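You operate a simulated robot arm through the tools that you are given. There is no shell and no other tool.

You are at the controls of a simulated robot arm. One attempt, no reset.

Task
Pull the stopper off the hose post and push the hose end on.
Fine: shut the stopper away in the cream tub and press its lid home. Pinch, break and dent nothing; leave nothing switched on.

Only the result counts: the job must be done as asked and must still hold three seconds after the hand-in. Knocking over, shifting, dropping, spilling or breaking anything else fails it. Lids that push on must go on centred and level and be pressed home; caps that screw on are set level and turned clockwise until they are tight.

Robot
A 6-joint arm with a two-finger parallel gripper, fixed in place. Base frame: the origin is at the foot of the arm, x ahead of it, y to its left, z up; the work surface is at about z = 0.804. Readings come in m, rad, newtons and seconds.
Its first joint turns from -2.897 to 2.897 rad. Payload 3.91 kg.
Tool frame: the origin (TCP) lies between the finger pads and is the grasp point; the fingertips stand 0.03 m ahead of it; z points along the fingers, y is the line along which they close. The gripper opens to 0.11 m. The fingers are 0.02 m wide and 0.01 m thick; the gripper's body (0.048 by 0.112 m) begins 0.055 m behind the TCP.
Orientation is told as [roll, pitch, yaw] about the base's x, y, z axes, in that order, counted from this pose: with the fingers straight down and closing along the base's y, the tool's x points along the base's -x, its y along +y and its z along -z.

Tools
- The arm moves only by the tool send_rows. Its argument "moves" is a list of rows, each a list of 7 numbers: the finger opening in m, from 0 to 0.11, then the shift along the tool's x, y, z in units of 25 mm (1.0 is 25 mm), then the turn, a rotation vector about the tool's x, y, z in units of 6 degrees (1.0 is 6 degrees). In form: [[fingers, x, y, z, wx, wy, wz], ...]. A call has 1 to 20 rows; each row shifts and turns the commanded pose from where the row before left it, along the tool's axes as they then stand. A call with a number of a shift or a turn outside -1 to 1 is refused whole. Each row takes 0.2 s and may step no farther than 0.05 m and 0.15 rad from the row before; otherwise, or with a gripper value out of range, the whole call is refused. A pose out of reach is approached as far as the arm can. The call stops where the force on the tool passes 40 N (or 10 N more than at its start, if that is more) or the arm is blocked; 0.2 s more then pass. Each finger travels about 0.108 m/s and halts on what it meets, pressing with about 30 N; the grip force reading is that of the motor and also rises with nothing between the fingers. The clock runs only during rows and for 0.2 s after the last one: add rows that do not move to give the fingers time. The reply holds the time, the measured pose of the TCP, the force on the tool along the base axes, the opening and the grip force, in the units named above and with some noise, with the torque about the TCP (base axes, N m) and any sound that the robot's microphone picked up.
- Cameras (640 x 400 px; columns grow to the right, rows downward): "scene" is fixed at [0.3996, 0.5014, 1.548]; the picture's right is [-0.92, -0.40, 0.00], its down [-0.32, 0.73, -0.60] and it looks along [0.24, -0.55, -0.80] (base axes); focal length 326 px, centre (320, 200). "wrist" rides on the gripper at [0.073, 0.017, -0.103] in the tool frame; the picture's right is [-0.23, 0.97, 0.00], its down [-0.76, -0.18, -0.62] and it looks along [-0.61, -0.14, 0.78] (tool axes); focal length 222 px, centre (320, 200). There is no depth. A picture from a camera that has moved, and an enlarged one, comes with that camera's place and axes in the base frame and with its lens.
- camera(camera): a new picture of that camera. The clock stands still meanwhile.
- zoom(camera, box): a new picture of the part [left, top, right, bottom] of that camera's present view, enlarged. The clock stands still meanwhile.
- hand_in(): hands the job in; it is judged then, once.

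Nothing tells you positions but the pictures and the camera data. Unless the task says otherwise, let go and move clear before handing in.

The tools are called after "Emit:" as a command line: name --pt "numbers of a row" for each row, then --argument value for the rest, lists and objects as JSON in quotes. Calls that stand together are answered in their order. send_rows: Moves the arm, as the interface text tells. Its arguments: {"type":"object","properties":{"moves":{"type":"array","items":{"type":"array","items":{"type":"number"}}}},"required":["moves"]} The other tools are called the same way: camera (camera) takes a picture; zoom (camera, box) takes an enlarged picture of a part of a camera's view; hand_in () hands the job in.

At the start:

```text
t: 0.0
tool_pos: [0.6913, 0.1108, 1.1777]
orientation: [0.002, 0.0, 0.0]
ft_force: [-0.3, 0.6, -0.3]
torque: [0.01, 0.01, 0.0]
finger_gap: 0.1101
grasp_force: 0.0
```

scene: 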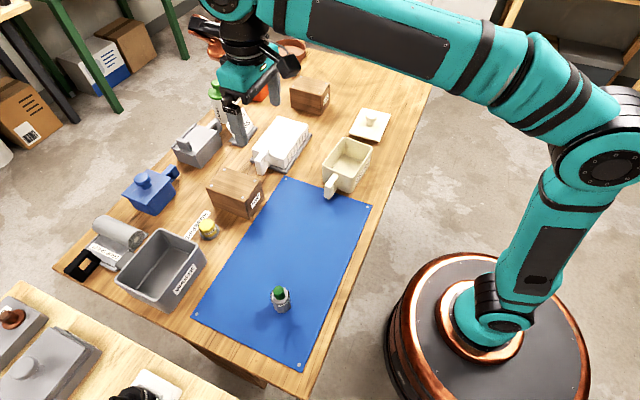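
wrist: 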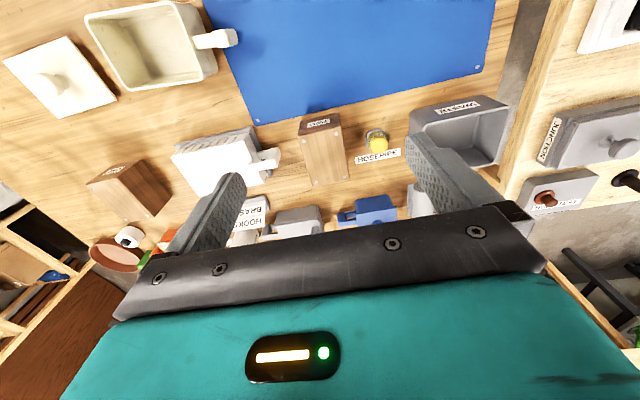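

I see a work table with a cream tub, its lid beside it, a yellow-stoppered post labelled something like "HOSE PIPE", and several other things. I'll zoom in to identify the parts before moving.

Emit:
zoom --camera "scene" --box '[160, 180, 320, 280]'

Emit:
zoom --camera "scene" --box '[300, 90, 420, 210]'

Emit:
zoom --camera "scene" --box '[50, 160, 250, 320]'

Emit:
zoom --camera "scene" --box '[180, 20, 340, 180]'

Emit:
zoom --camera "wrist" --box '[240, 80, 520, 240]'

Emit:
zoom --camera "wrist" --box '[0, 120, 240, 300]'

```text
4.00 times, centred on (240, 230) of scene
camera zoom: at [0.3996, 0.5014, 1.548], right [-0.92, -0.4, 0.0], down [-0.32, 0.73, -0.6], along [0.24, -0.55, -0.8], focal length 1306 px, centre (640, 80)
```

zoom: 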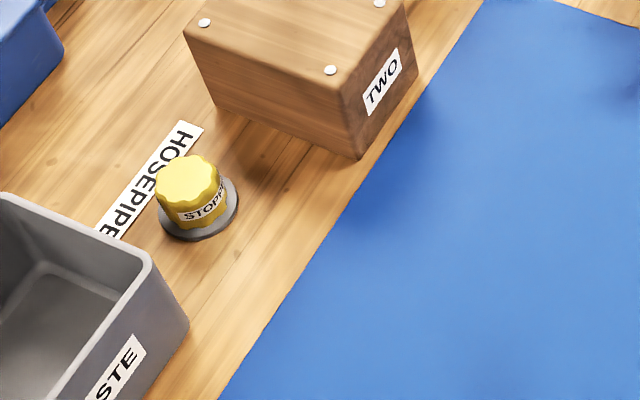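

```text
3.33 times, centred on (360, 150) of scene
camera zoom: at [0.3996, 0.5014, 1.548], right [-0.92, -0.4, 0.0], down [-0.32, 0.73, -0.6], along [0.24, -0.55, -0.8], focal length 1088 px, centre (187, 367)
```

zoom: 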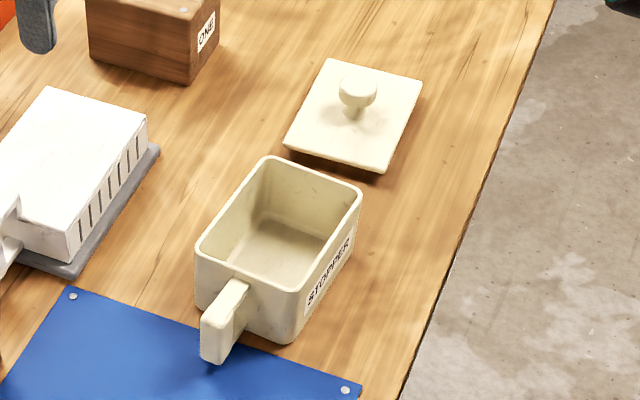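

```text
2.50 times, centred on (150, 240) of scene
camera zoom: at [0.3996, 0.5014, 1.548], right [-0.92, -0.4, 0.0], down [-0.32, 0.73, -0.6], along [0.24, -0.55, -0.8], focal length 816 px, centre (745, 100)
```

zoom: 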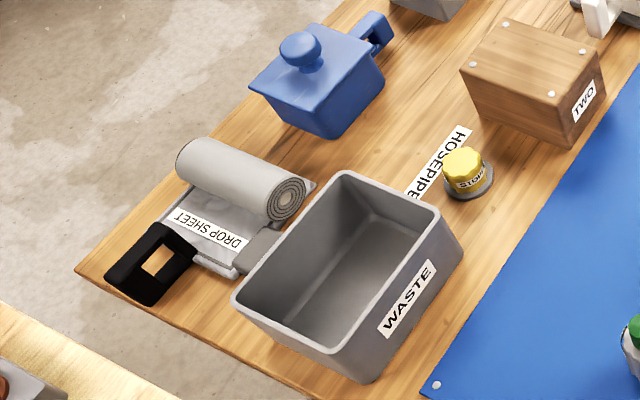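

```text
2.50 times, centred on (260, 100) of scene
camera zoom: at [0.3996, 0.5014, 1.548], right [-0.92, -0.4, 0.0], down [-0.32, 0.73, -0.6], along [0.24, -0.55, -0.8], focal length 816 px, centre (470, 450)
```

zoom: 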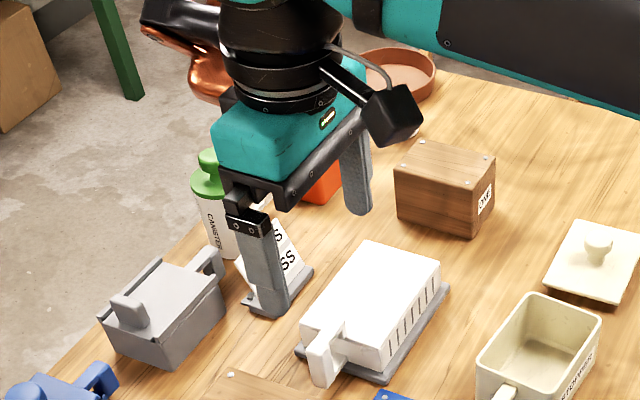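

```text
2.29 times, centred on (380, 160) of wrist
camera zoom: at [0.6202, 0.127, 1.2811], right [0.23, 0.97, 0.0], down [0.76, -0.18, 0.62], along [0.61, -0.14, -0.78], focal length 508 px, centre (183, 291)
```

zoom: 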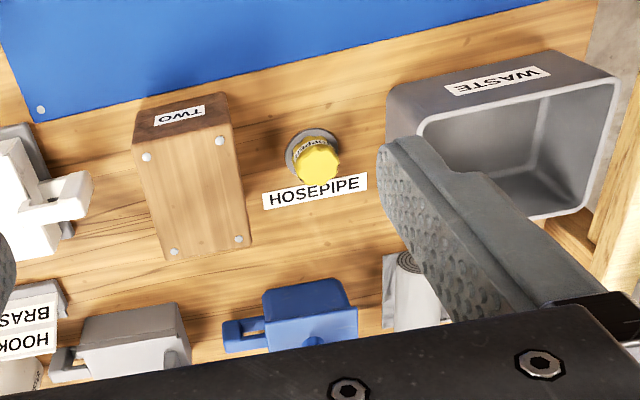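

```text
2.22 times, centred on (120, 210) of wrist
camera zoom: at [0.6202, 0.127, 1.2811], right [0.23, 0.97, 0.0], down [0.76, -0.18, 0.62], along [0.61, -0.14, -0.78], focal length 494 px, centre (764, 178)
```

zoom: 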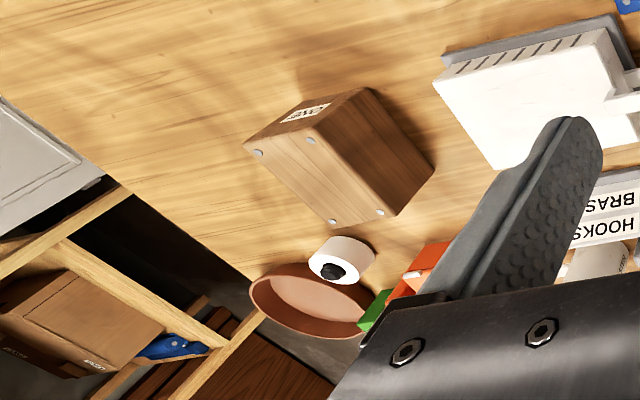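

The post with the yellow stopper is clear, and the cream tub with its separate lid too. The hose end isn't obvious yet, so I'll look closer at the remaining areas.

Emit:
zoom --camera "scene" --box '[180, 60, 280, 130]'

Emit:
zoom --camera "scene" --box '[60, 200, 160, 290]'

Emit:
zoom --camera "scene" --box '[250, 270, 320, 330]'

Emit:
zoom --camera "scene" --box '[0, 280, 200, 400]'

Emit:
zoom --camera "scene" --box '[260, 60, 350, 130]'

Emit:
zoom --camera "scene" --box '[110, 110, 250, 220]'

Emit:
zoom --camera "wrist" --box '[480, 0, 640, 220]'

Emit:
zoom --camera "scene" --box '[180, 0, 340, 100]'

```text
5.71 times, centred on (230, 95) of scene
camera zoom: at [0.3996, 0.5014, 1.548], right [-0.92, -0.4, 0.0], down [-0.32, 0.73, -0.6], along [0.24, -0.55, -0.8], focal length 1865 px, centre (834, 800)
```

zoom: 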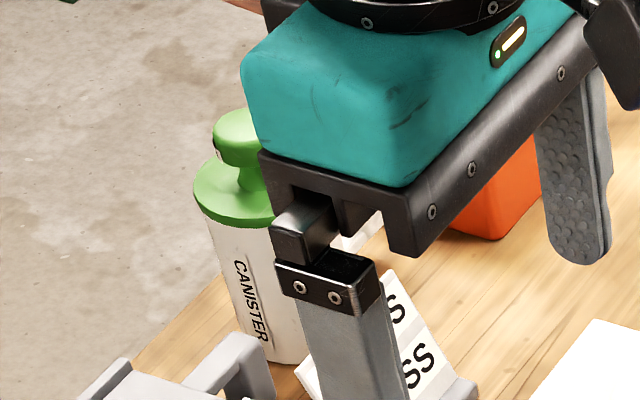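

```text
4.44 times, centred on (110, 245) of scene
camera zoom: at [0.3996, 0.5014, 1.548], right [-0.92, -0.4, 0.0], down [-0.32, 0.73, -0.6], along [0.24, -0.55, -0.8], focal length 1450 px, centre (1253, 0)
```

zoom: 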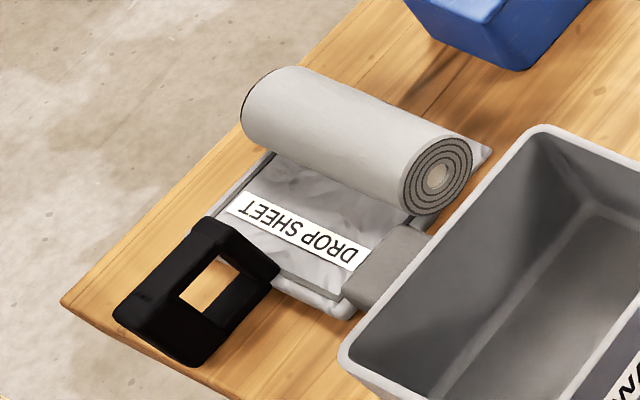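

```text
6.67 times, centred on (285, 300) of scene
camera zoom: at [0.3996, 0.5014, 1.548], right [-0.92, -0.4, 0.0], down [-0.32, 0.73, -0.6], along [0.24, -0.55, -0.8], focal length 2176 px, centre (553, -467)
```

zoom: 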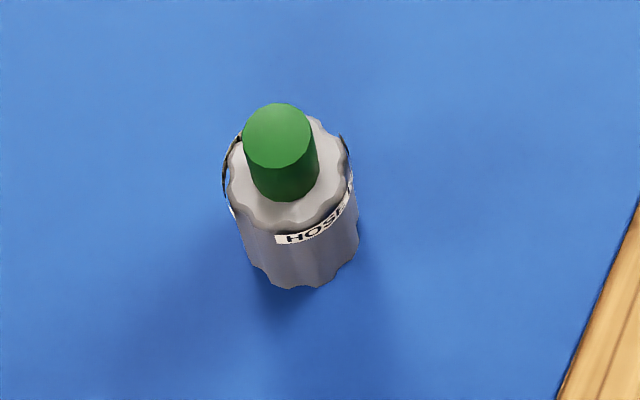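

```text
3.20 times, centred on (100, 340) of scene
camera zoom: at [0.3996, 0.5014, 1.548], right [-0.92, -0.4, 0.0], down [-0.32, 0.73, -0.6], along [0.24, -0.55, -0.8], focal length 1044 px, centre (1024, -248)
```

zoom: 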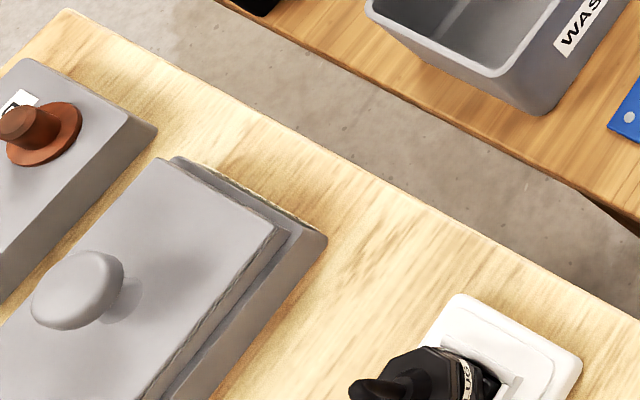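

```text
5.71 times, centred on (305, 95) of scene
camera zoom: at [0.3996, 0.5014, 1.548], right [-0.92, -0.4, 0.0], down [-0.32, 0.73, -0.6], along [0.24, -0.55, -0.8], focal length 1865 px, centre (406, 800)
```

zoom: 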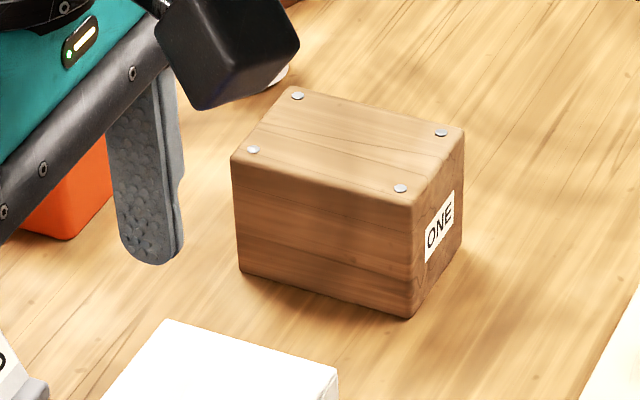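

```text
3.64 times, centred on (180, 165) of scene
camera zoom: at [0.3996, 0.5014, 1.548], right [-0.92, -0.4, 0.0], down [-0.32, 0.73, -0.6], along [0.24, -0.55, -0.8], focal length 1187 px, centre (829, 327)
```

zoom: 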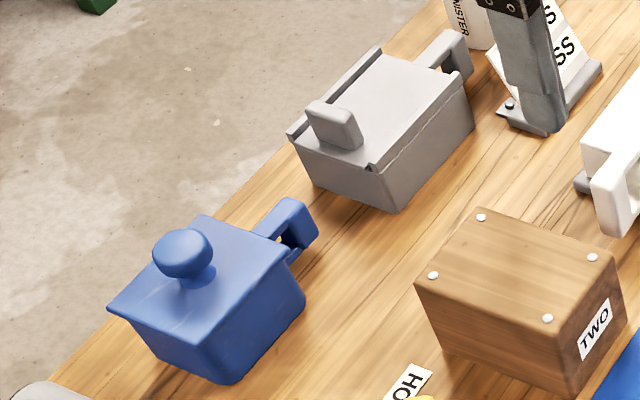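

```text
1.82 times, centred on (560, 110) of wrist
camera zoom: at [0.6202, 0.127, 1.2811], right [0.23, 0.97, 0.0], down [0.76, -0.18, 0.62], along [0.61, -0.14, -0.78], focal length 404 px, centre (-116, 364)
```

zoom: 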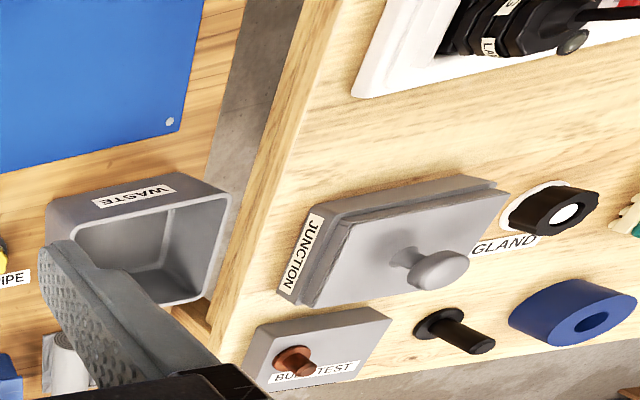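

```text
4.00 times, centred on (260, 50) of scene
camera zoom: at [0.3996, 0.5014, 1.548], right [-0.92, -0.4, 0.0], down [-0.32, 0.73, -0.6], along [0.24, -0.55, -0.8], focal length 1306 px, centre (560, 800)
```

zoom: 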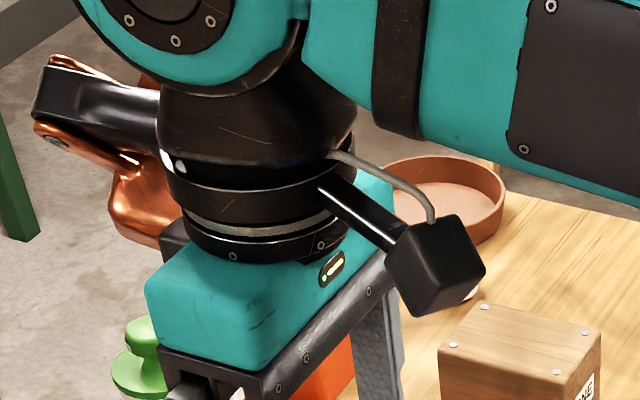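

The hose end is the grey fluted collar with a green stub standing on the blue mat (about x 0.58, y 0.31). The post with the yellow stopper is near (0.85, 0.21), the cream tub near (0.59, -0.14) and its lid near (0.59, -0.36). I'll bring the wrist camera down toward the post for a closer look.

Emit:
send_rows --pt "0.11 0 0.75 1 0 0 0" --pt "0.11 0 0.75 1 0 0 0" --pt "0.11 0 0.75 1 0 0 0" --pt "0.11 0 0.75 1 0 0 0" --pt "0.11 0 0.75 1 0 0 0" --pt "0.11 0 0.75 1 0 0 0" --pt "0.11 0 0.75 1 0 0 0"

Emit:
camera --camera "wrist"

Emit:
camera --camera "scene"

```text
t: 1.6
tool_pos: [0.6931, 0.2427, 1.0019]
orientation: [0.001, -0.002, 0.0]
ft_force: [0.3, 0.4, 0.9]
torque: [-0.01, 0.0, -0.02]
finger_gap: 0.1101
grasp_force: 0.0
```

```text
taken
camera wrist: at [0.6221, 0.2594, 1.1058], right [0.23, 0.97, 0.0], down [0.76, -0.18, 0.62], along [0.61, -0.14, -0.78], focal length 222 px, centre (320, 200)
```

wrist: 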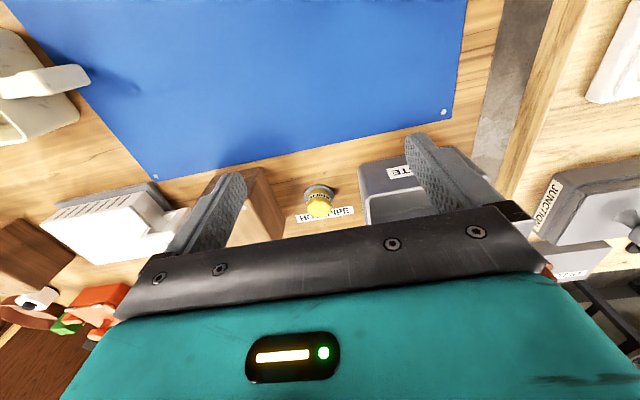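

```text
taken
```

scene: 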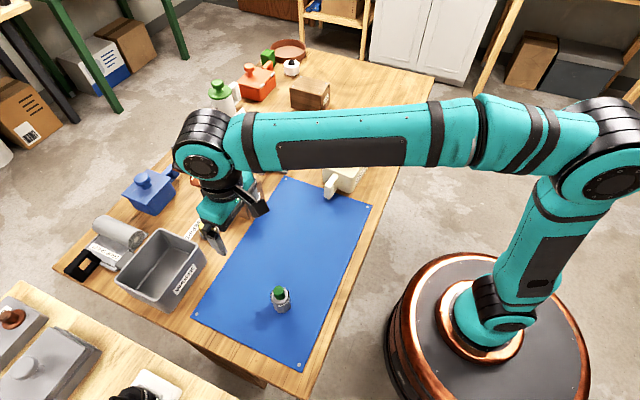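

The wrist camera now shows the stoppered post between box TWO and the waste bin. I'll zoom there to measure it.

Emit:
zoom --camera "wrist" --box '[270, 160, 370, 225]'

Emit:
zoom --camera "wrist" --box '[160, 120, 480, 260]'

Emit:
zoom --camera "scene" --box '[190, 30, 320, 120]'

```text
6.15 times, centred on (320, 192) of wrist
camera zoom: at [0.6221, 0.2594, 1.1058], right [0.23, 0.97, 0.0], down [0.76, -0.18, 0.62], along [0.61, -0.14, -0.78], focal length 1367 px, centre (320, 246)
```

zoom: 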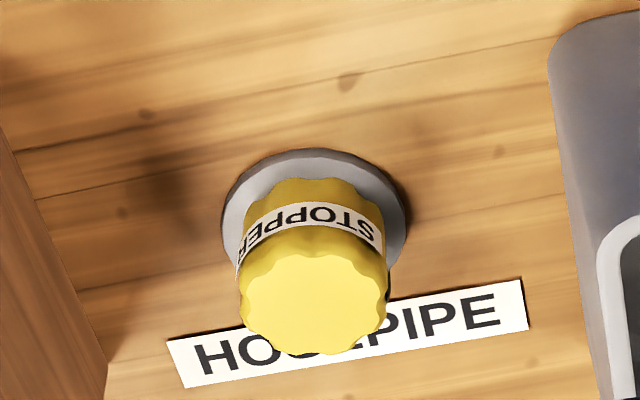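

```text
2.00 times, centred on (320, 190) of wrist
camera zoom: at [0.6221, 0.2594, 1.1058], right [0.23, 0.97, 0.0], down [0.76, -0.18, 0.62], along [0.61, -0.14, -0.78], focal length 444 px, centre (320, 220)
```

zoom: 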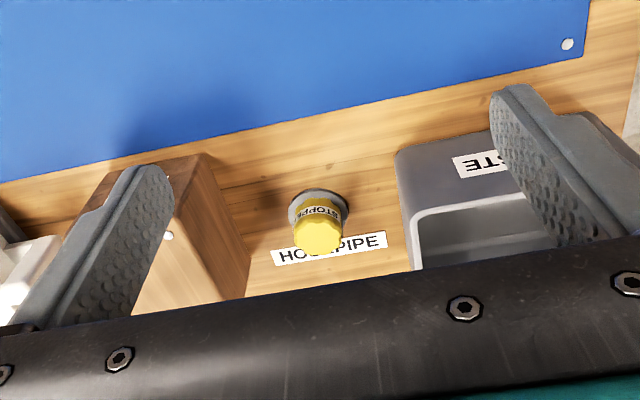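

```text
4.44 times, centred on (255, 75) of scene
camera zoom: at [0.3996, 0.5014, 1.548], right [-0.92, -0.4, 0.0], down [-0.32, 0.73, -0.6], along [0.24, -0.55, -0.8], focal length 1450 px, centre (609, 756)
```

zoom: 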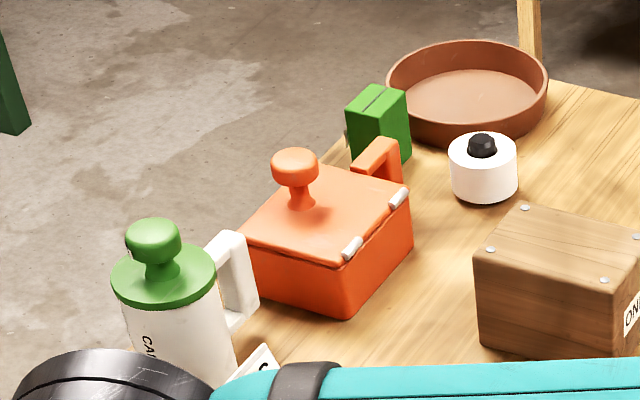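

The stopper top sits near z 0.843 and is about 38 mm across, with the post axis near (0.843, 0.207). The waste bin is about 65 mm to one side and box TWO about 79 mm to the other, so I'll hover over the stopper with the fingers narrowed to 70 mm and check the alignment.

Emit:
send_rows --pt "0.07 -0.857 -0.204 0.4 0 0 0" --pt "0.07 -0.857 -0.204 0.4 0 0 0" --pt "0.07 -0.857 -0.204 0.4 0 0 0" --pt "0.07 -0.857 -0.204 0.4 0 0 0" --pt "0.07 -0.857 -0.204 0.4 0 0 0" --pt "0.07 -0.857 -0.204 0.4 0 0 0" --pt "0.07 -0.857 -0.204 0.4 0 0 0" --pt "0.07 0 0 0 0 0 0"

Emit:
camera --camera "wrist"

Emit:
zoom --camera "scene" --box '[160, 160, 280, 260]'

```text
t: 3.4
tool_pos: [0.8412, 0.2044, 0.9321]
orientation: [0.002, 0.0, 0.0]
ft_force: [-0.1, -1.3, 0.8]
torque: [-0.02, -0.01, -0.03]
finger_gap: 0.0699
grasp_force: 0.1
```

```text
taken
camera wrist: at [0.77, 0.2222, 1.0364], right [0.23, 0.97, 0.0], down [0.76, -0.18, 0.62], along [0.61, -0.14, -0.78], focal length 222 px, centre (320, 200)
```

wrist: 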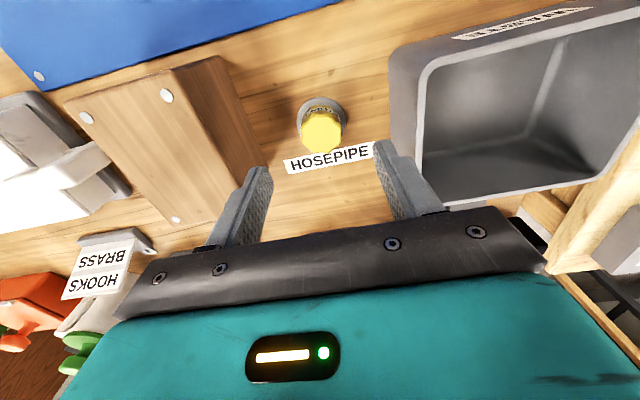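

```text
4.00 times, centred on (220, 210) of scene
camera zoom: at [0.3996, 0.5014, 1.548], right [-0.92, -0.4, 0.0], down [-0.32, 0.73, -0.6], along [0.24, -0.55, -0.8], focal length 1306 px, centre (720, 160)
```

zoom: 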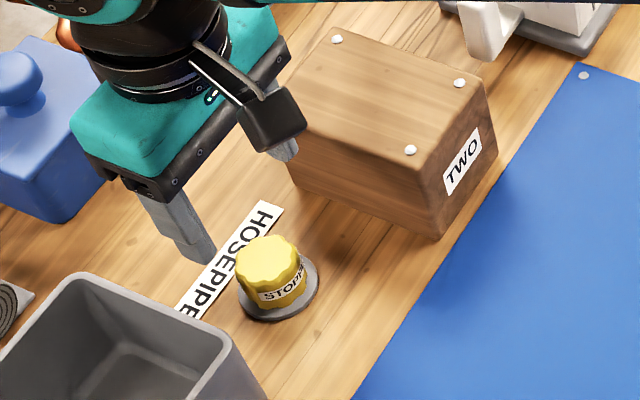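

The gripper hovers over the stopper with clear space on both sides. I'll zoom to refine the stopper's centre before lowering.

Emit:
zoom --camera "wrist" --box '[280, 85, 360, 165]'

Emit:
zoom --camera "wrist" --box '[230, 80, 430, 260]'

```text
5.00 times, centred on (320, 125) of wrist
camera zoom: at [0.77, 0.2222, 1.0364], right [0.23, 0.97, 0.0], down [0.76, -0.18, 0.62], along [0.61, -0.14, -0.78], focal length 1111 px, centre (320, 575)
```

zoom: 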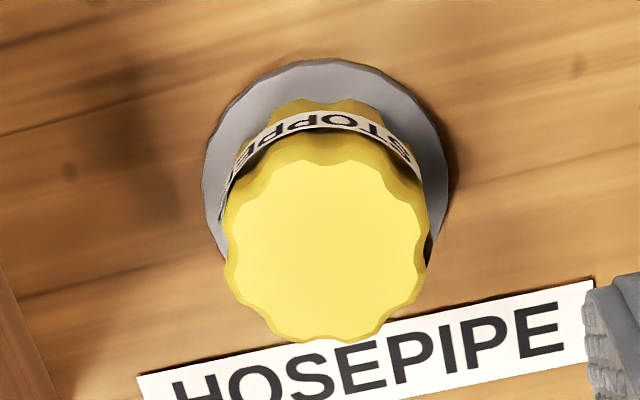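

```text
2.22 times, centred on (330, 170) of wrist
camera zoom: at [0.77, 0.2222, 1.0364], right [0.23, 0.97, 0.0], down [0.76, -0.18, 0.62], along [0.61, -0.14, -0.78], focal length 494 px, centre (298, 267)
```

zoom: 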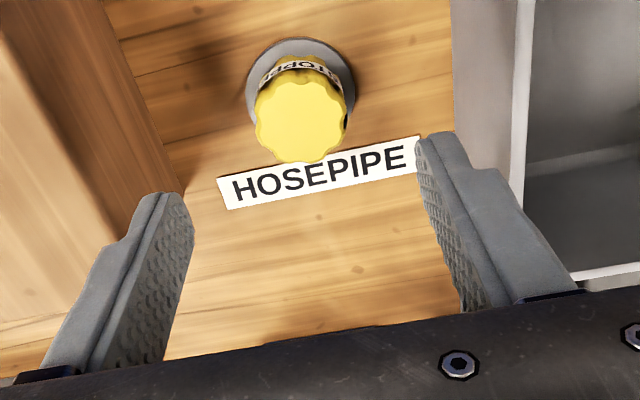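

The stopper's axis looks to be about 5 mm farther in x than the gripper (roughly 0.8467, 0.206). I'll shift to it and lower so the fingertips stop just above the flange.

Emit:
send_rows --pt "0.07 -0.22 0 0.8 0 0 0" --pt "0.07 0 0 0.9 0 0 0" --pt "0.07 0 0 0.9 0 0 0" --pt "0.07 0 0 0.85 0 0 0" --pt "0.07 0 0 0 0 0 0"

Emit:
camera --camera "wrist"

Emit:
zoom --camera "scene" --box '[160, 180, 260, 260]'

```text
t: 4.6
tool_pos: [0.8482, 0.2048, 0.8457]
orientation: [0.002, -0.001, -0.001]
ft_force: [0.1, -0.4, 1.1]
torque: [-0.02, 0.0, -0.01]
finger_gap: 0.0701
grasp_force: 0.1
```

```text
taken
camera wrist: at [0.7762, 0.2222, 0.9495], right [0.23, 0.97, 0.0], down [0.76, -0.18, 0.62], along [0.61, -0.14, -0.78], focal length 222 px, centre (320, 200)
```

wrist: 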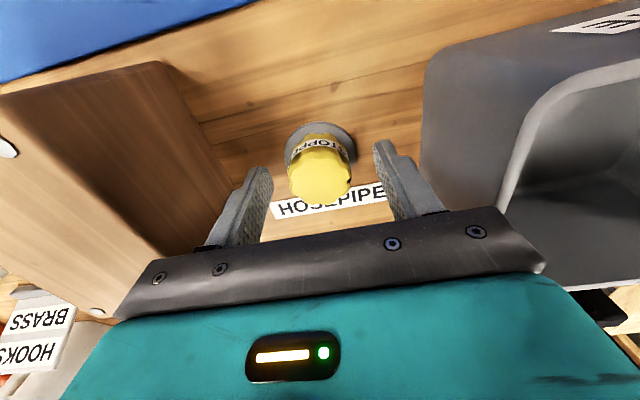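

```text
5.00 times, centred on (210, 220) of scene
camera zoom: at [0.3996, 0.5014, 1.548], right [-0.92, -0.4, 0.0], down [-0.32, 0.73, -0.6], along [0.24, -0.55, -0.8], focal length 1632 px, centre (870, 100)
```

zoom: 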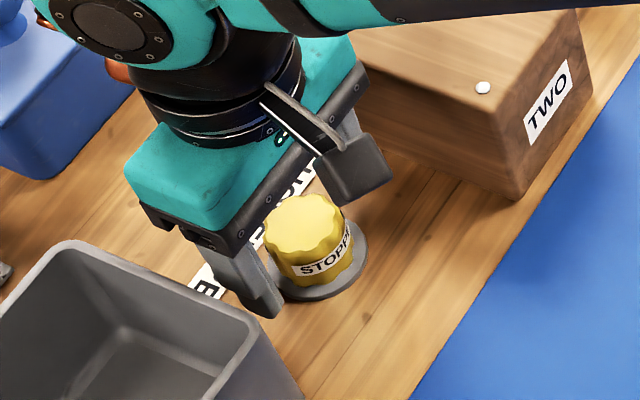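

The gripper is down around the stopper. One more zoom checks that the finger pads line up with the stopper's centre along x.

Emit:
zoom --camera "wrist" --box '[200, 110, 440, 260]'

```text
2.67 times, centred on (320, 185) of wrist
camera zoom: at [0.7762, 0.2222, 0.9495], right [0.23, 0.97, 0.0], down [0.76, -0.18, 0.62], along [0.61, -0.14, -0.78], focal length 592 px, centre (320, 240)
```

zoom: 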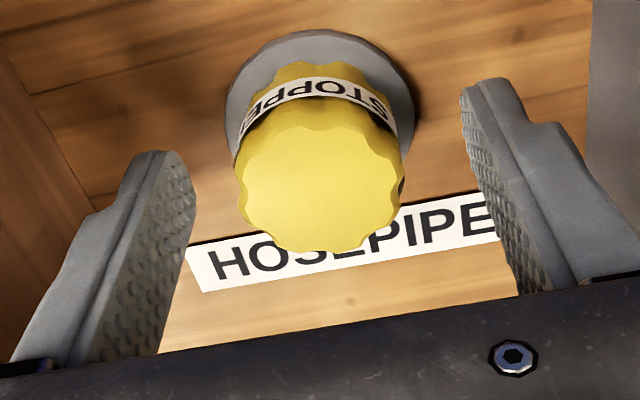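

The pads are aligned with the stopper in both axes, with about 20 mm of overlap. Closing the fingers on it now.

Emit:
send_rows --pt "0.03 0 0 0 0 0 0" --pt "0.03 0 0 0 0 0 0" --pt "0.03 0 0 0 0 0 0"

```text
t: 5.4
tool_pos: [0.8478, 0.2065, 0.8454]
orientation: [0.003, -0.001, -0.001]
ft_force: [-1.0, -0.5, 0.1]
torque: [-0.02, 0.0, -0.03]
finger_gap: 0.0388
grasp_force: 30.1
```

The stopper is gripped (38.8 mm, 30 N). Next I'll pull it straight up in small steps and watch the force.

Emit:
send_rows --pt "0.03 0 0 -0.12 0 0 0" --pt "0.03 0 0 -0.12 0 0 0" --pt "0.03 0 0 -0.2 0 0 0" --pt "0.03 0 0 -0.2 0 0 0" --pt "0.03 0 0 -0.2 0 0 0"

Emit:
zoom --camera "scene" --box '[160, 180, 260, 260]'

Emit:
zoom --camera "wrist" --box '[200, 110, 440, 260]'

```text
t: 6.6
tool_pos: [0.8487, 0.2058, 0.8664]
orientation: [0.001, -0.002, -0.002]
ft_force: [-1.0, 0.2, 0.3]
torque: [0.0, -0.02, 0.0]
finger_gap: 0.0387
grasp_force: 29.8
```

```text
5.00 times, centred on (210, 220) of scene
camera zoom: at [0.3996, 0.5014, 1.548], right [-0.92, -0.4, 0.0], down [-0.32, 0.73, -0.6], along [0.24, -0.55, -0.8], focal length 1632 px, centre (870, 100)
```

zoom: 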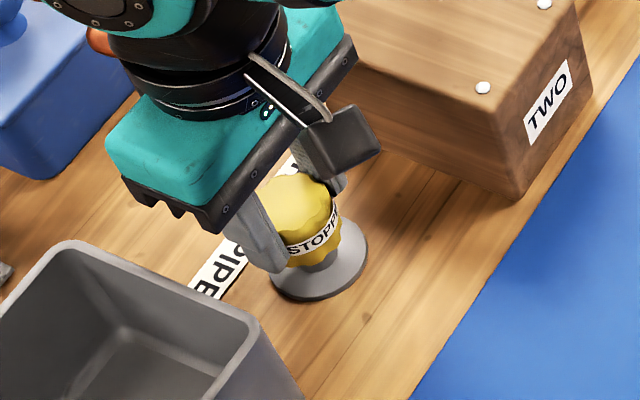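

```text
2.67 times, centred on (320, 185) of wrist
camera zoom: at [0.7758, 0.223, 0.9713], right [0.23, 0.97, 0.0], down [0.76, -0.18, 0.62], along [0.61, -0.14, -0.78], focal length 592 px, centre (320, 240)
```

zoom: 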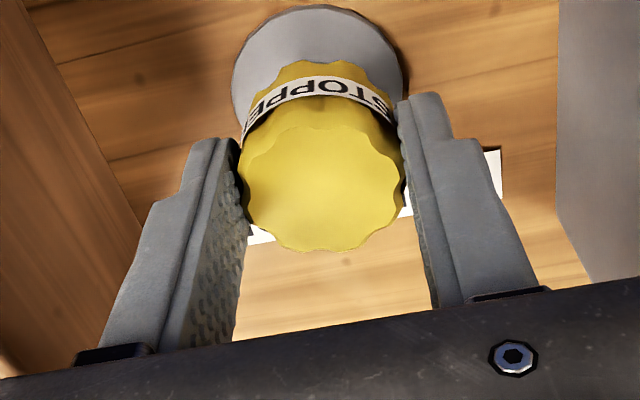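

The stopper is rising with the fingers and the grey post is showing beneath it. I'll keep lifting until it's well clear, then look again.

Emit:
send_rows --pt "0.03 0 0 -0.5 0 0 0" --pt "0.03 0 0 -0.8 0 0 0" --pt "0.03 0 0 -1 0 0 0" --pt "0.03 0 0 -1 0 0 0" --pt "0.03 0 0 -1 0 0 0" --pt "0.03 0 0 -1 0 0 0"

Emit:
zoom --camera "scene" --box '[160, 160, 280, 260]'

Emit:
zoom --camera "wrist" --box '[200, 50, 440, 260]'

```text
t: 8.0
tool_pos: [0.8478, 0.2078, 0.999]
orientation: [0.0, 0.0, 0.0]
ft_force: [0.0, -0.3, -1.0]
torque: [0.01, -0.02, -0.04]
finger_gap: 0.0388
grasp_force: 30.1
```

```text
4.00 times, centred on (220, 210) of scene
camera zoom: at [0.3996, 0.5014, 1.548], right [-0.92, -0.4, 0.0], down [-0.32, 0.73, -0.6], along [0.24, -0.55, -0.8], focal length 1306 px, centre (720, 160)
```

zoom: 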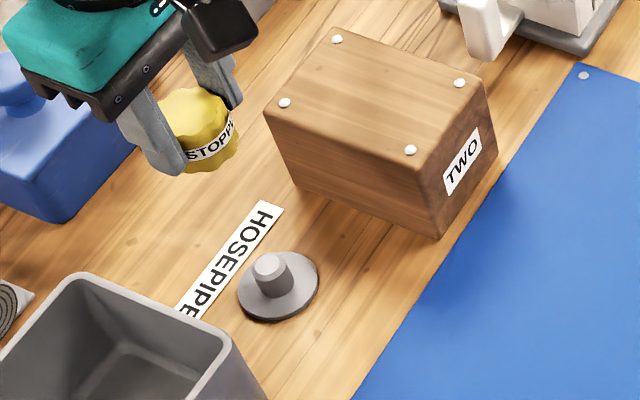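

```text
1.90 times, centred on (320, 155) of wrist
camera zoom: at [0.7755, 0.2233, 1.1023], right [0.23, 0.97, 0.0], down [0.76, -0.18, 0.62], along [0.61, -0.14, -0.78], focal length 423 px, centre (320, 286)
```

zoom: 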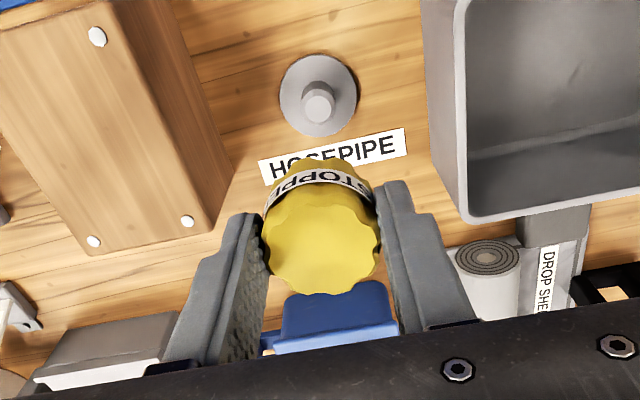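

The stopper is off and the bare post is visible at about (0.8475, 0.2055). I'll carry the stopper high across to hover over the cream tub.

Emit:
send_rows --pt "0.03 0 0 -1 0 0 0" --pt "0.03 0.3 -0.4 -1 0 0 0" --pt "0.03 0.564 -0.78 0 0 0 0" --pt "0.03 0.564 -0.78 0 0 0 0" --pt "0.03 0.564 -0.78 0 0 0 0" --pt "0.03 0.564 -0.78 0 0 0 0" --pt "0.03 0.564 -0.78 0 0 0 0" --pt "0.03 0.564 -0.78 0 0 0 0" --pt "0.03 0.564 -0.78 0 0 0 0" --pt "0.03 0.564 -0.78 0 0 0 0" --pt "0.03 0.564 -0.78 0 0 0 0" --pt "0.03 0.564 -0.78 0 0 0 0" --pt "0.03 0.564 -0.78 0 0 0 0" --pt "0.03 0.564 -0.78 0 0 0 0" --pt "0.03 0.564 -0.78 0 0 0 0" --pt "0.03 0.564 -0.78 0 0 0 0" --pt "0.03 0.564 -0.78 0 0 0 0" --pt "0.03 0.564 -0.78 0 0 0 0" --pt "0.03 0.564 -0.78 0 0 0 0" --pt "0.03 0.3 -0.4 0 0 0 0"

Emit:
camera --camera "wrist"

Emit:
camera --camera "scene"

```text
t: 12.2
tool_pos: [0.5945, -0.1466, 1.0494]
orientation: [0.0, -0.002, 0.001]
ft_force: [0.4, 0.2, -0.9]
torque: [0.0, -0.01, 0.01]
finger_gap: 0.0388
grasp_force: 30.3
```

```text
taken
camera wrist: at [0.5211, -0.129, 1.1526], right [0.23, 0.97, 0.0], down [0.76, -0.18, 0.62], along [0.61, -0.14, -0.78], focal length 222 px, centre (320, 200)
```

wrist: 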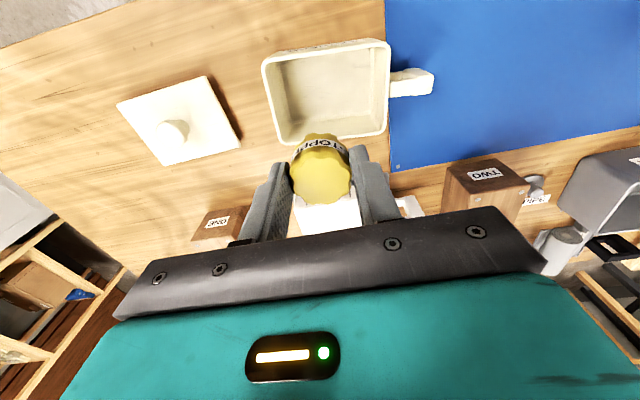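

```text
taken
```

scene: 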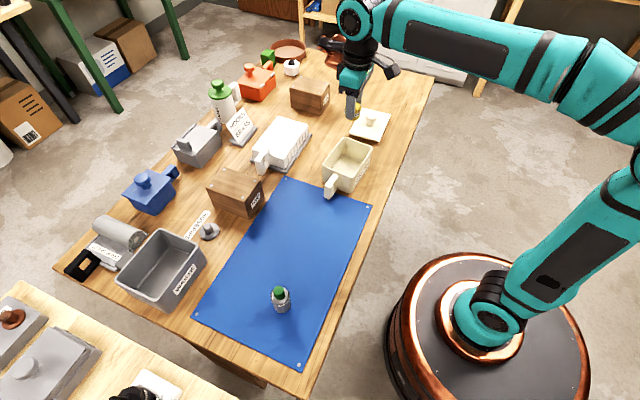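

The stopper is held over the tub. I'll zoom on the tub to fix its rim, tilt in the plane and depth.

Emit:
zoom --camera "wrist" --box '[240, 20, 450, 170]'

Emit:
zoom --camera "wrist" --box '[100, 50, 260, 180]'

Emit:
zoom --camera "scene" --box '[310, 90, 400, 200]'

```text
2.67 times, centred on (345, 95) of wrist
camera zoom: at [0.5211, -0.129, 1.1526], right [0.23, 0.97, 0.0], down [0.76, -0.18, 0.62], along [0.61, -0.14, -0.78], focal length 592 px, centre (253, 480)
```

zoom: 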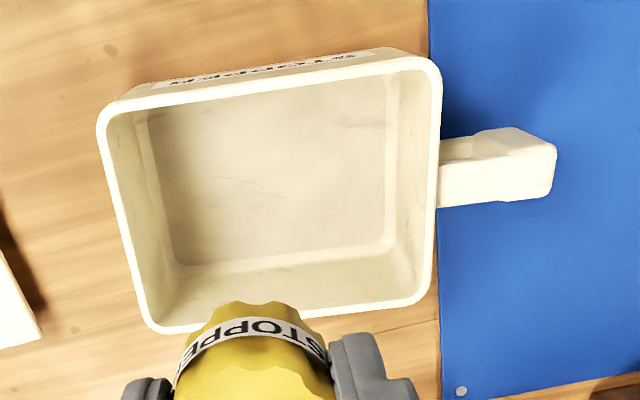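

```text
3.08 times, centred on (180, 115) of wrist
camera zoom: at [0.5211, -0.129, 1.1526], right [0.23, 0.97, 0.0], down [0.76, -0.18, 0.62], along [0.61, -0.14, -0.78], focal length 684 px, centre (751, 462)
```

zoom: 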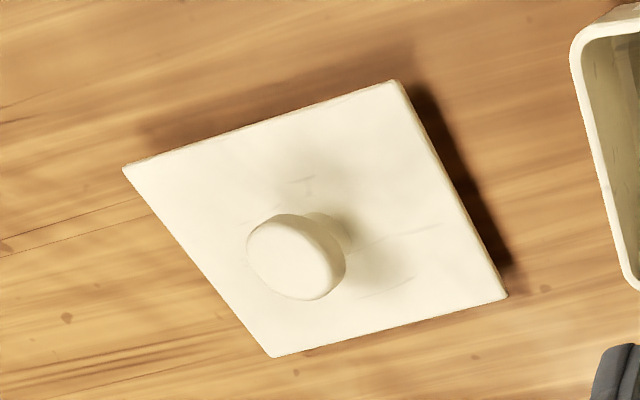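

```text
3.64 times, centred on (355, 145) of scene
camera zoom: at [0.3996, 0.5014, 1.548], right [-0.92, -0.4, 0.0], down [-0.32, 0.73, -0.6], along [0.24, -0.55, -0.8], focal length 1187 px, centre (193, 400)
```

zoom: 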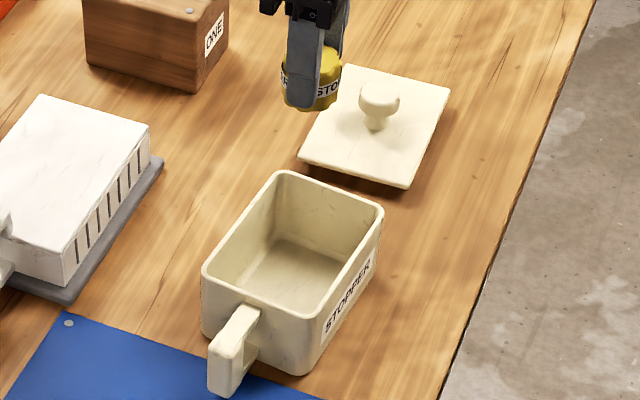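

The tub's rim is at about z 0.881, its centre at (0.591, -0.1345), and its long side is turned about 6° from the y axis. I'll centre over it and lower the stopper to just above the tub floor.

Emit:
send_rows --pt "0.03 0.08 0.46 0 0 0 0" --pt "0.03 0 0 1 0 0 0" --pt "0.03 0 0 1 0 0 0" --pt "0.03 0 0 1 0 0 0" --pt "0.03 0 0 1 0 0 0" --pt "0.03 0 0 1 0 0 0" --pt "0.03 0 0 1 0 0 0" --pt "0.03 0 0 0.8 0 0 0" --pt "0.03 0 0 0.6 0 0 0"

Emit:
camera --camera "wrist"

Emit:
zoom --camera "scene" --box '[310, 110, 400, 200]'

```text
t: 14.2
tool_pos: [0.5914, -0.1328, 0.8632]
orientation: [0.002, -0.002, -0.001]
ft_force: [0.1, 0.0, -0.6]
torque: [0.01, -0.02, 0.0]
finger_gap: 0.0387
grasp_force: 30.0
```

```text
taken
camera wrist: at [0.5197, -0.1156, 0.9667], right [0.23, 0.97, 0.0], down [0.76, -0.18, 0.62], along [0.61, -0.14, -0.78], focal length 222 px, centre (320, 200)
```

wrist: 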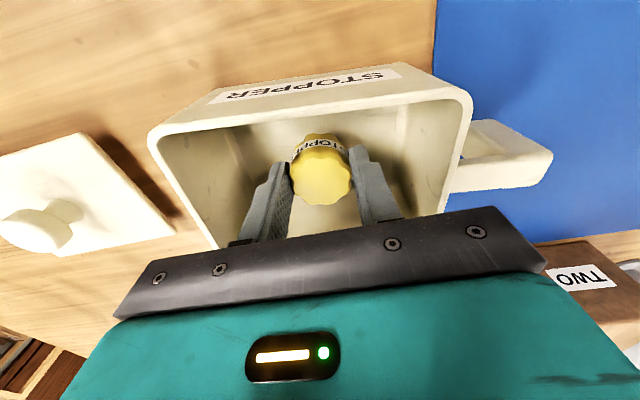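

```text
4.44 times, centred on (355, 155) of scene
camera zoom: at [0.3996, 0.5014, 1.548], right [-0.92, -0.4, 0.0], down [-0.32, 0.73, -0.6], along [0.24, -0.55, -0.8], focal length 1450 px, centre (164, 400)
```

zoom: 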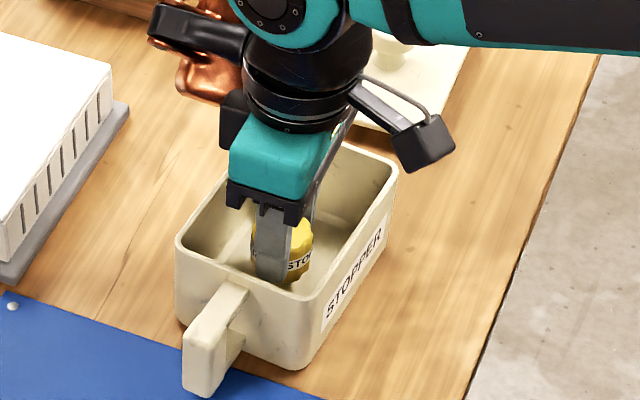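

The stopper is well inside the tub and centred. I'll ease it down in 2 mm steps until it touches the floor.

Emit:
send_rows --pt "0.03 0 0 0.12 0 0 0" --pt "0.03 0 0 0.12 0 0 0" --pt "0.03 0 0 0.12 0 0 0"

```text
t: 15.0
tool_pos: [0.5912, -0.1321, 0.8555]
orientation: [0.001, -0.004, 0.001]
ft_force: [0.1, 0.4, -0.9]
torque: [0.0, -0.02, 0.0]
finger_gap: 0.0388
grasp_force: 30.0
```

No contact yet; continuing in finer steps.

Emit:
send_rows --pt "0.03 0 0 0.08 0 0 0" --pt "0.03 0 0 0.08 0 0 0"

```text
t: 15.6
tool_pos: [0.5912, -0.1325, 0.8508]
orientation: [0.001, -0.001, 0.0]
ft_force: [-0.9, 0.2, -1.3]
torque: [0.0, 0.01, 0.02]
finger_gap: 0.0389
grasp_force: 30.3
```

Emit:
send_rows --pt "0.03 0 0 0.06 0 0 0" --pt "0.03 0 0 0.06 0 0 0"

```text
t: 16.2
tool_pos: [0.5905, -0.133, 0.8486]
orientation: [0.0, 0.002, 0.002]
ft_force: [-0.1, 1.4, -0.7]
torque: [0.01, 0.0, 0.0]
finger_gap: 0.0386
grasp_force: 29.4
```

Still free at z 0.8486. I'll continue with 1 mm steps.

Emit:
send_rows --pt "0.03 0 0 0.04 0 0 0" --pt "0.03 0 0 0.04 0 0 0"

Emit:
zoom --camera "wrist" --box '[240, 100, 400, 240]'

```text
t: 16.8
tool_pos: [0.5903, -0.134, 0.8456]
orientation: [0.002, -0.001, -0.001]
ft_force: [0.2, -1.0, -0.8]
torque: [0.0, -0.03, 0.02]
finger_gap: 0.0391
grasp_force: 29.5
```

```text
2.86 times, centred on (320, 170) of wrist
camera zoom: at [0.5188, -0.1169, 0.9501], right [0.23, 0.97, 0.0], down [0.76, -0.18, 0.62], along [0.61, -0.14, -0.78], focal length 635 px, centre (320, 286)
```

zoom: 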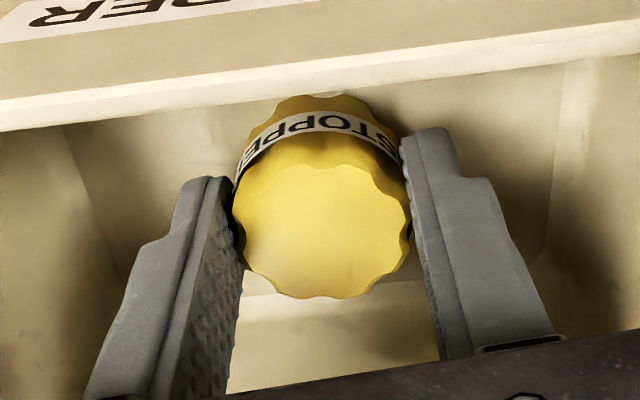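

The stopper is just above the floor with no contact yet. I'll take a few more 1 mm steps.

Emit:
send_rows --pt "0.03 0 0 0.04 0 0 0" --pt "0.03 0 0 0.04 0 0 0"

```text
t: 17.4
tool_pos: [0.5903, -0.1347, 0.8455]
orientation: [0.002, -0.005, -0.001]
ft_force: [4.8, 1.8, 24.8]
torque: [-0.02, -0.11, -0.03]
finger_gap: 0.0387
grasp_force: 30.3
```

The stopper has touched down on the tub floor. I'll back off 1 mm to relieve the force and open the fingers.

Emit:
send_rows --pt "0.03 0 0 -0.05 0 0 0" --pt "0.045 0 0 0 0 0 0" --pt "0.062 0 0 0 0 0 0" --pt "0.062 0 0 0 0 0 0"

Emit:
zoom --camera "wrist" --box '[240, 100, 400, 240]'

```text
t: 18.4
tool_pos: [0.5898, -0.1332, 0.8449]
orientation: [0.003, 0.0, 0.001]
ft_force: [0.1, -0.4, -0.2]
torque: [0.02, -0.02, 0.01]
finger_gap: 0.062
grasp_force: 0.0
```

```text
2.86 times, centred on (320, 170) of wrist
camera zoom: at [0.5186, -0.1172, 0.9489], right [0.23, 0.97, 0.0], down [0.76, -0.18, 0.62], along [0.61, -0.14, -0.78], focal length 635 px, centre (320, 286)
```

zoom: 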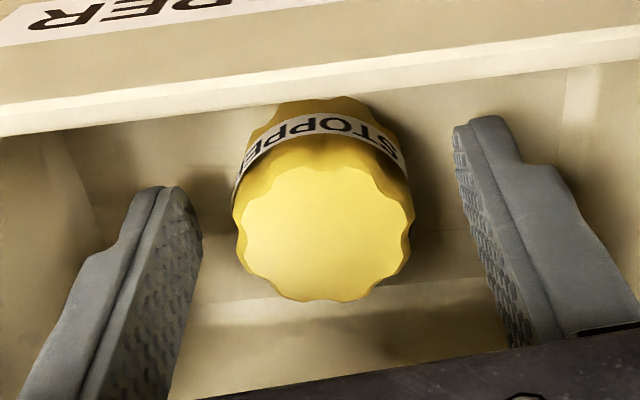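

The stopper stands in the tub, released. I'll rise straight up and move across to hover above the lid.

Emit:
send_rows --pt "0.062 0 0 -0.5 0 0 0" --pt "0.062 0 0 -1 0 0 0" --pt "0.062 0 0 -1 0 0 0" --pt "0.062 0 0 -1 0 0 0" --pt "0.062 0 0 -1 0 0 0" --pt "0.062 0 0 -1 0 0 0" --pt "0.062 0 -1 -0.5 0 0 0" --pt "0.062 0 -1 0 0 0 0" --pt "0.062 0 -1 0 0 0 0" --pt "0.062 0 -1 0 0 0 0" --pt "0.062 0 -1 0 0 0 0" --pt "0.062 0 -1 0 0 0 0" --pt "0.062 0 -1 0 0 0 0" --pt "0.062 0 -1 0 0 0 0" --pt "0.062 0 -0.9 0 0 0 0" --pt "0.062 0 0 0 0 0 0"

Emit:
camera --camera "wrist"

Emit:
camera --camera "scene"

```text
t: 21.8
tool_pos: [0.5911, -0.3556, 0.9938]
orientation: [0.003, -0.002, -0.001]
ft_force: [0.2, 0.3, -0.7]
torque: [-0.02, 0.02, -0.02]
finger_gap: 0.0619
grasp_force: 0.0
```

```text
taken
camera wrist: at [0.5196, -0.339, 1.0982], right [0.23, 0.97, 0.0], down [0.76, -0.18, 0.62], along [0.61, -0.14, -0.78], focal length 222 px, centre (320, 200)
```

wrist: 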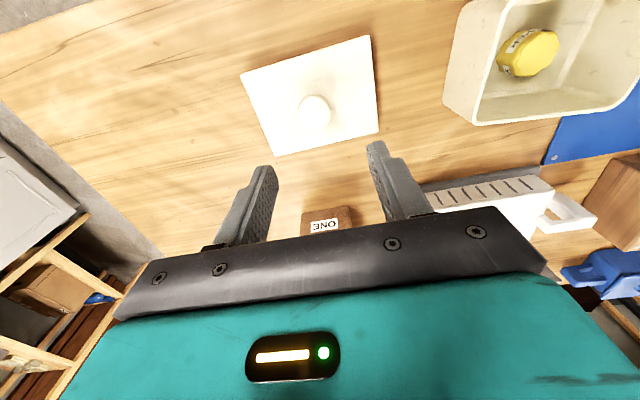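

```text
taken
```

scene: 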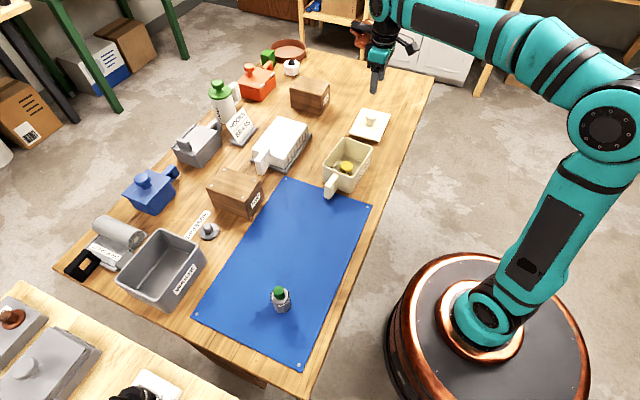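

The stopper sits upright in the tub and the gripper hovers over the lid. I'll zoom on the lid and the tub from here to measure both.

Emit:
zoom --camera "wrist" --box '[230, 30, 390, 160]'

Emit:
zoom --camera "scene" --box '[310, 95, 410, 205]'

Emit:
zoom --camera "wrist" --box '[430, 0, 640, 130]'

```text
3.08 times, centred on (310, 95) of wrist
camera zoom: at [0.5196, -0.339, 1.0982], right [0.23, 0.97, 0.0], down [0.76, -0.18, 0.62], along [0.61, -0.14, -0.78], focal length 684 px, centre (351, 523)
```

zoom: 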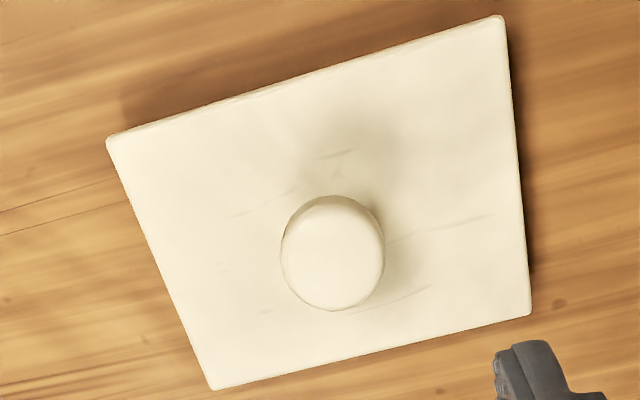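

```text
3.64 times, centred on (360, 150) of scene
camera zoom: at [0.3996, 0.5014, 1.548], right [-0.92, -0.4, 0.0], down [-0.32, 0.73, -0.6], along [0.24, -0.55, -0.8], focal length 1187 px, centre (174, 382)
```

zoom: 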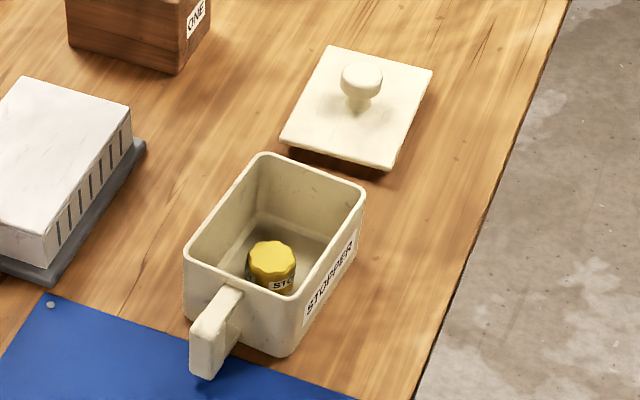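

```text
3.05 times, centred on (535, 65) of wrist
camera zoom: at [0.5196, -0.339, 1.0982], right [0.23, 0.97, 0.0], down [0.76, -0.18, 0.62], along [0.61, -0.14, -0.78], focal length 677 px, centre (-335, 611)
```

zoom: 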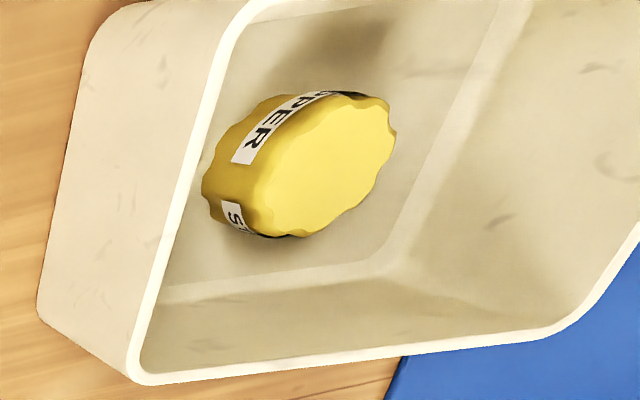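

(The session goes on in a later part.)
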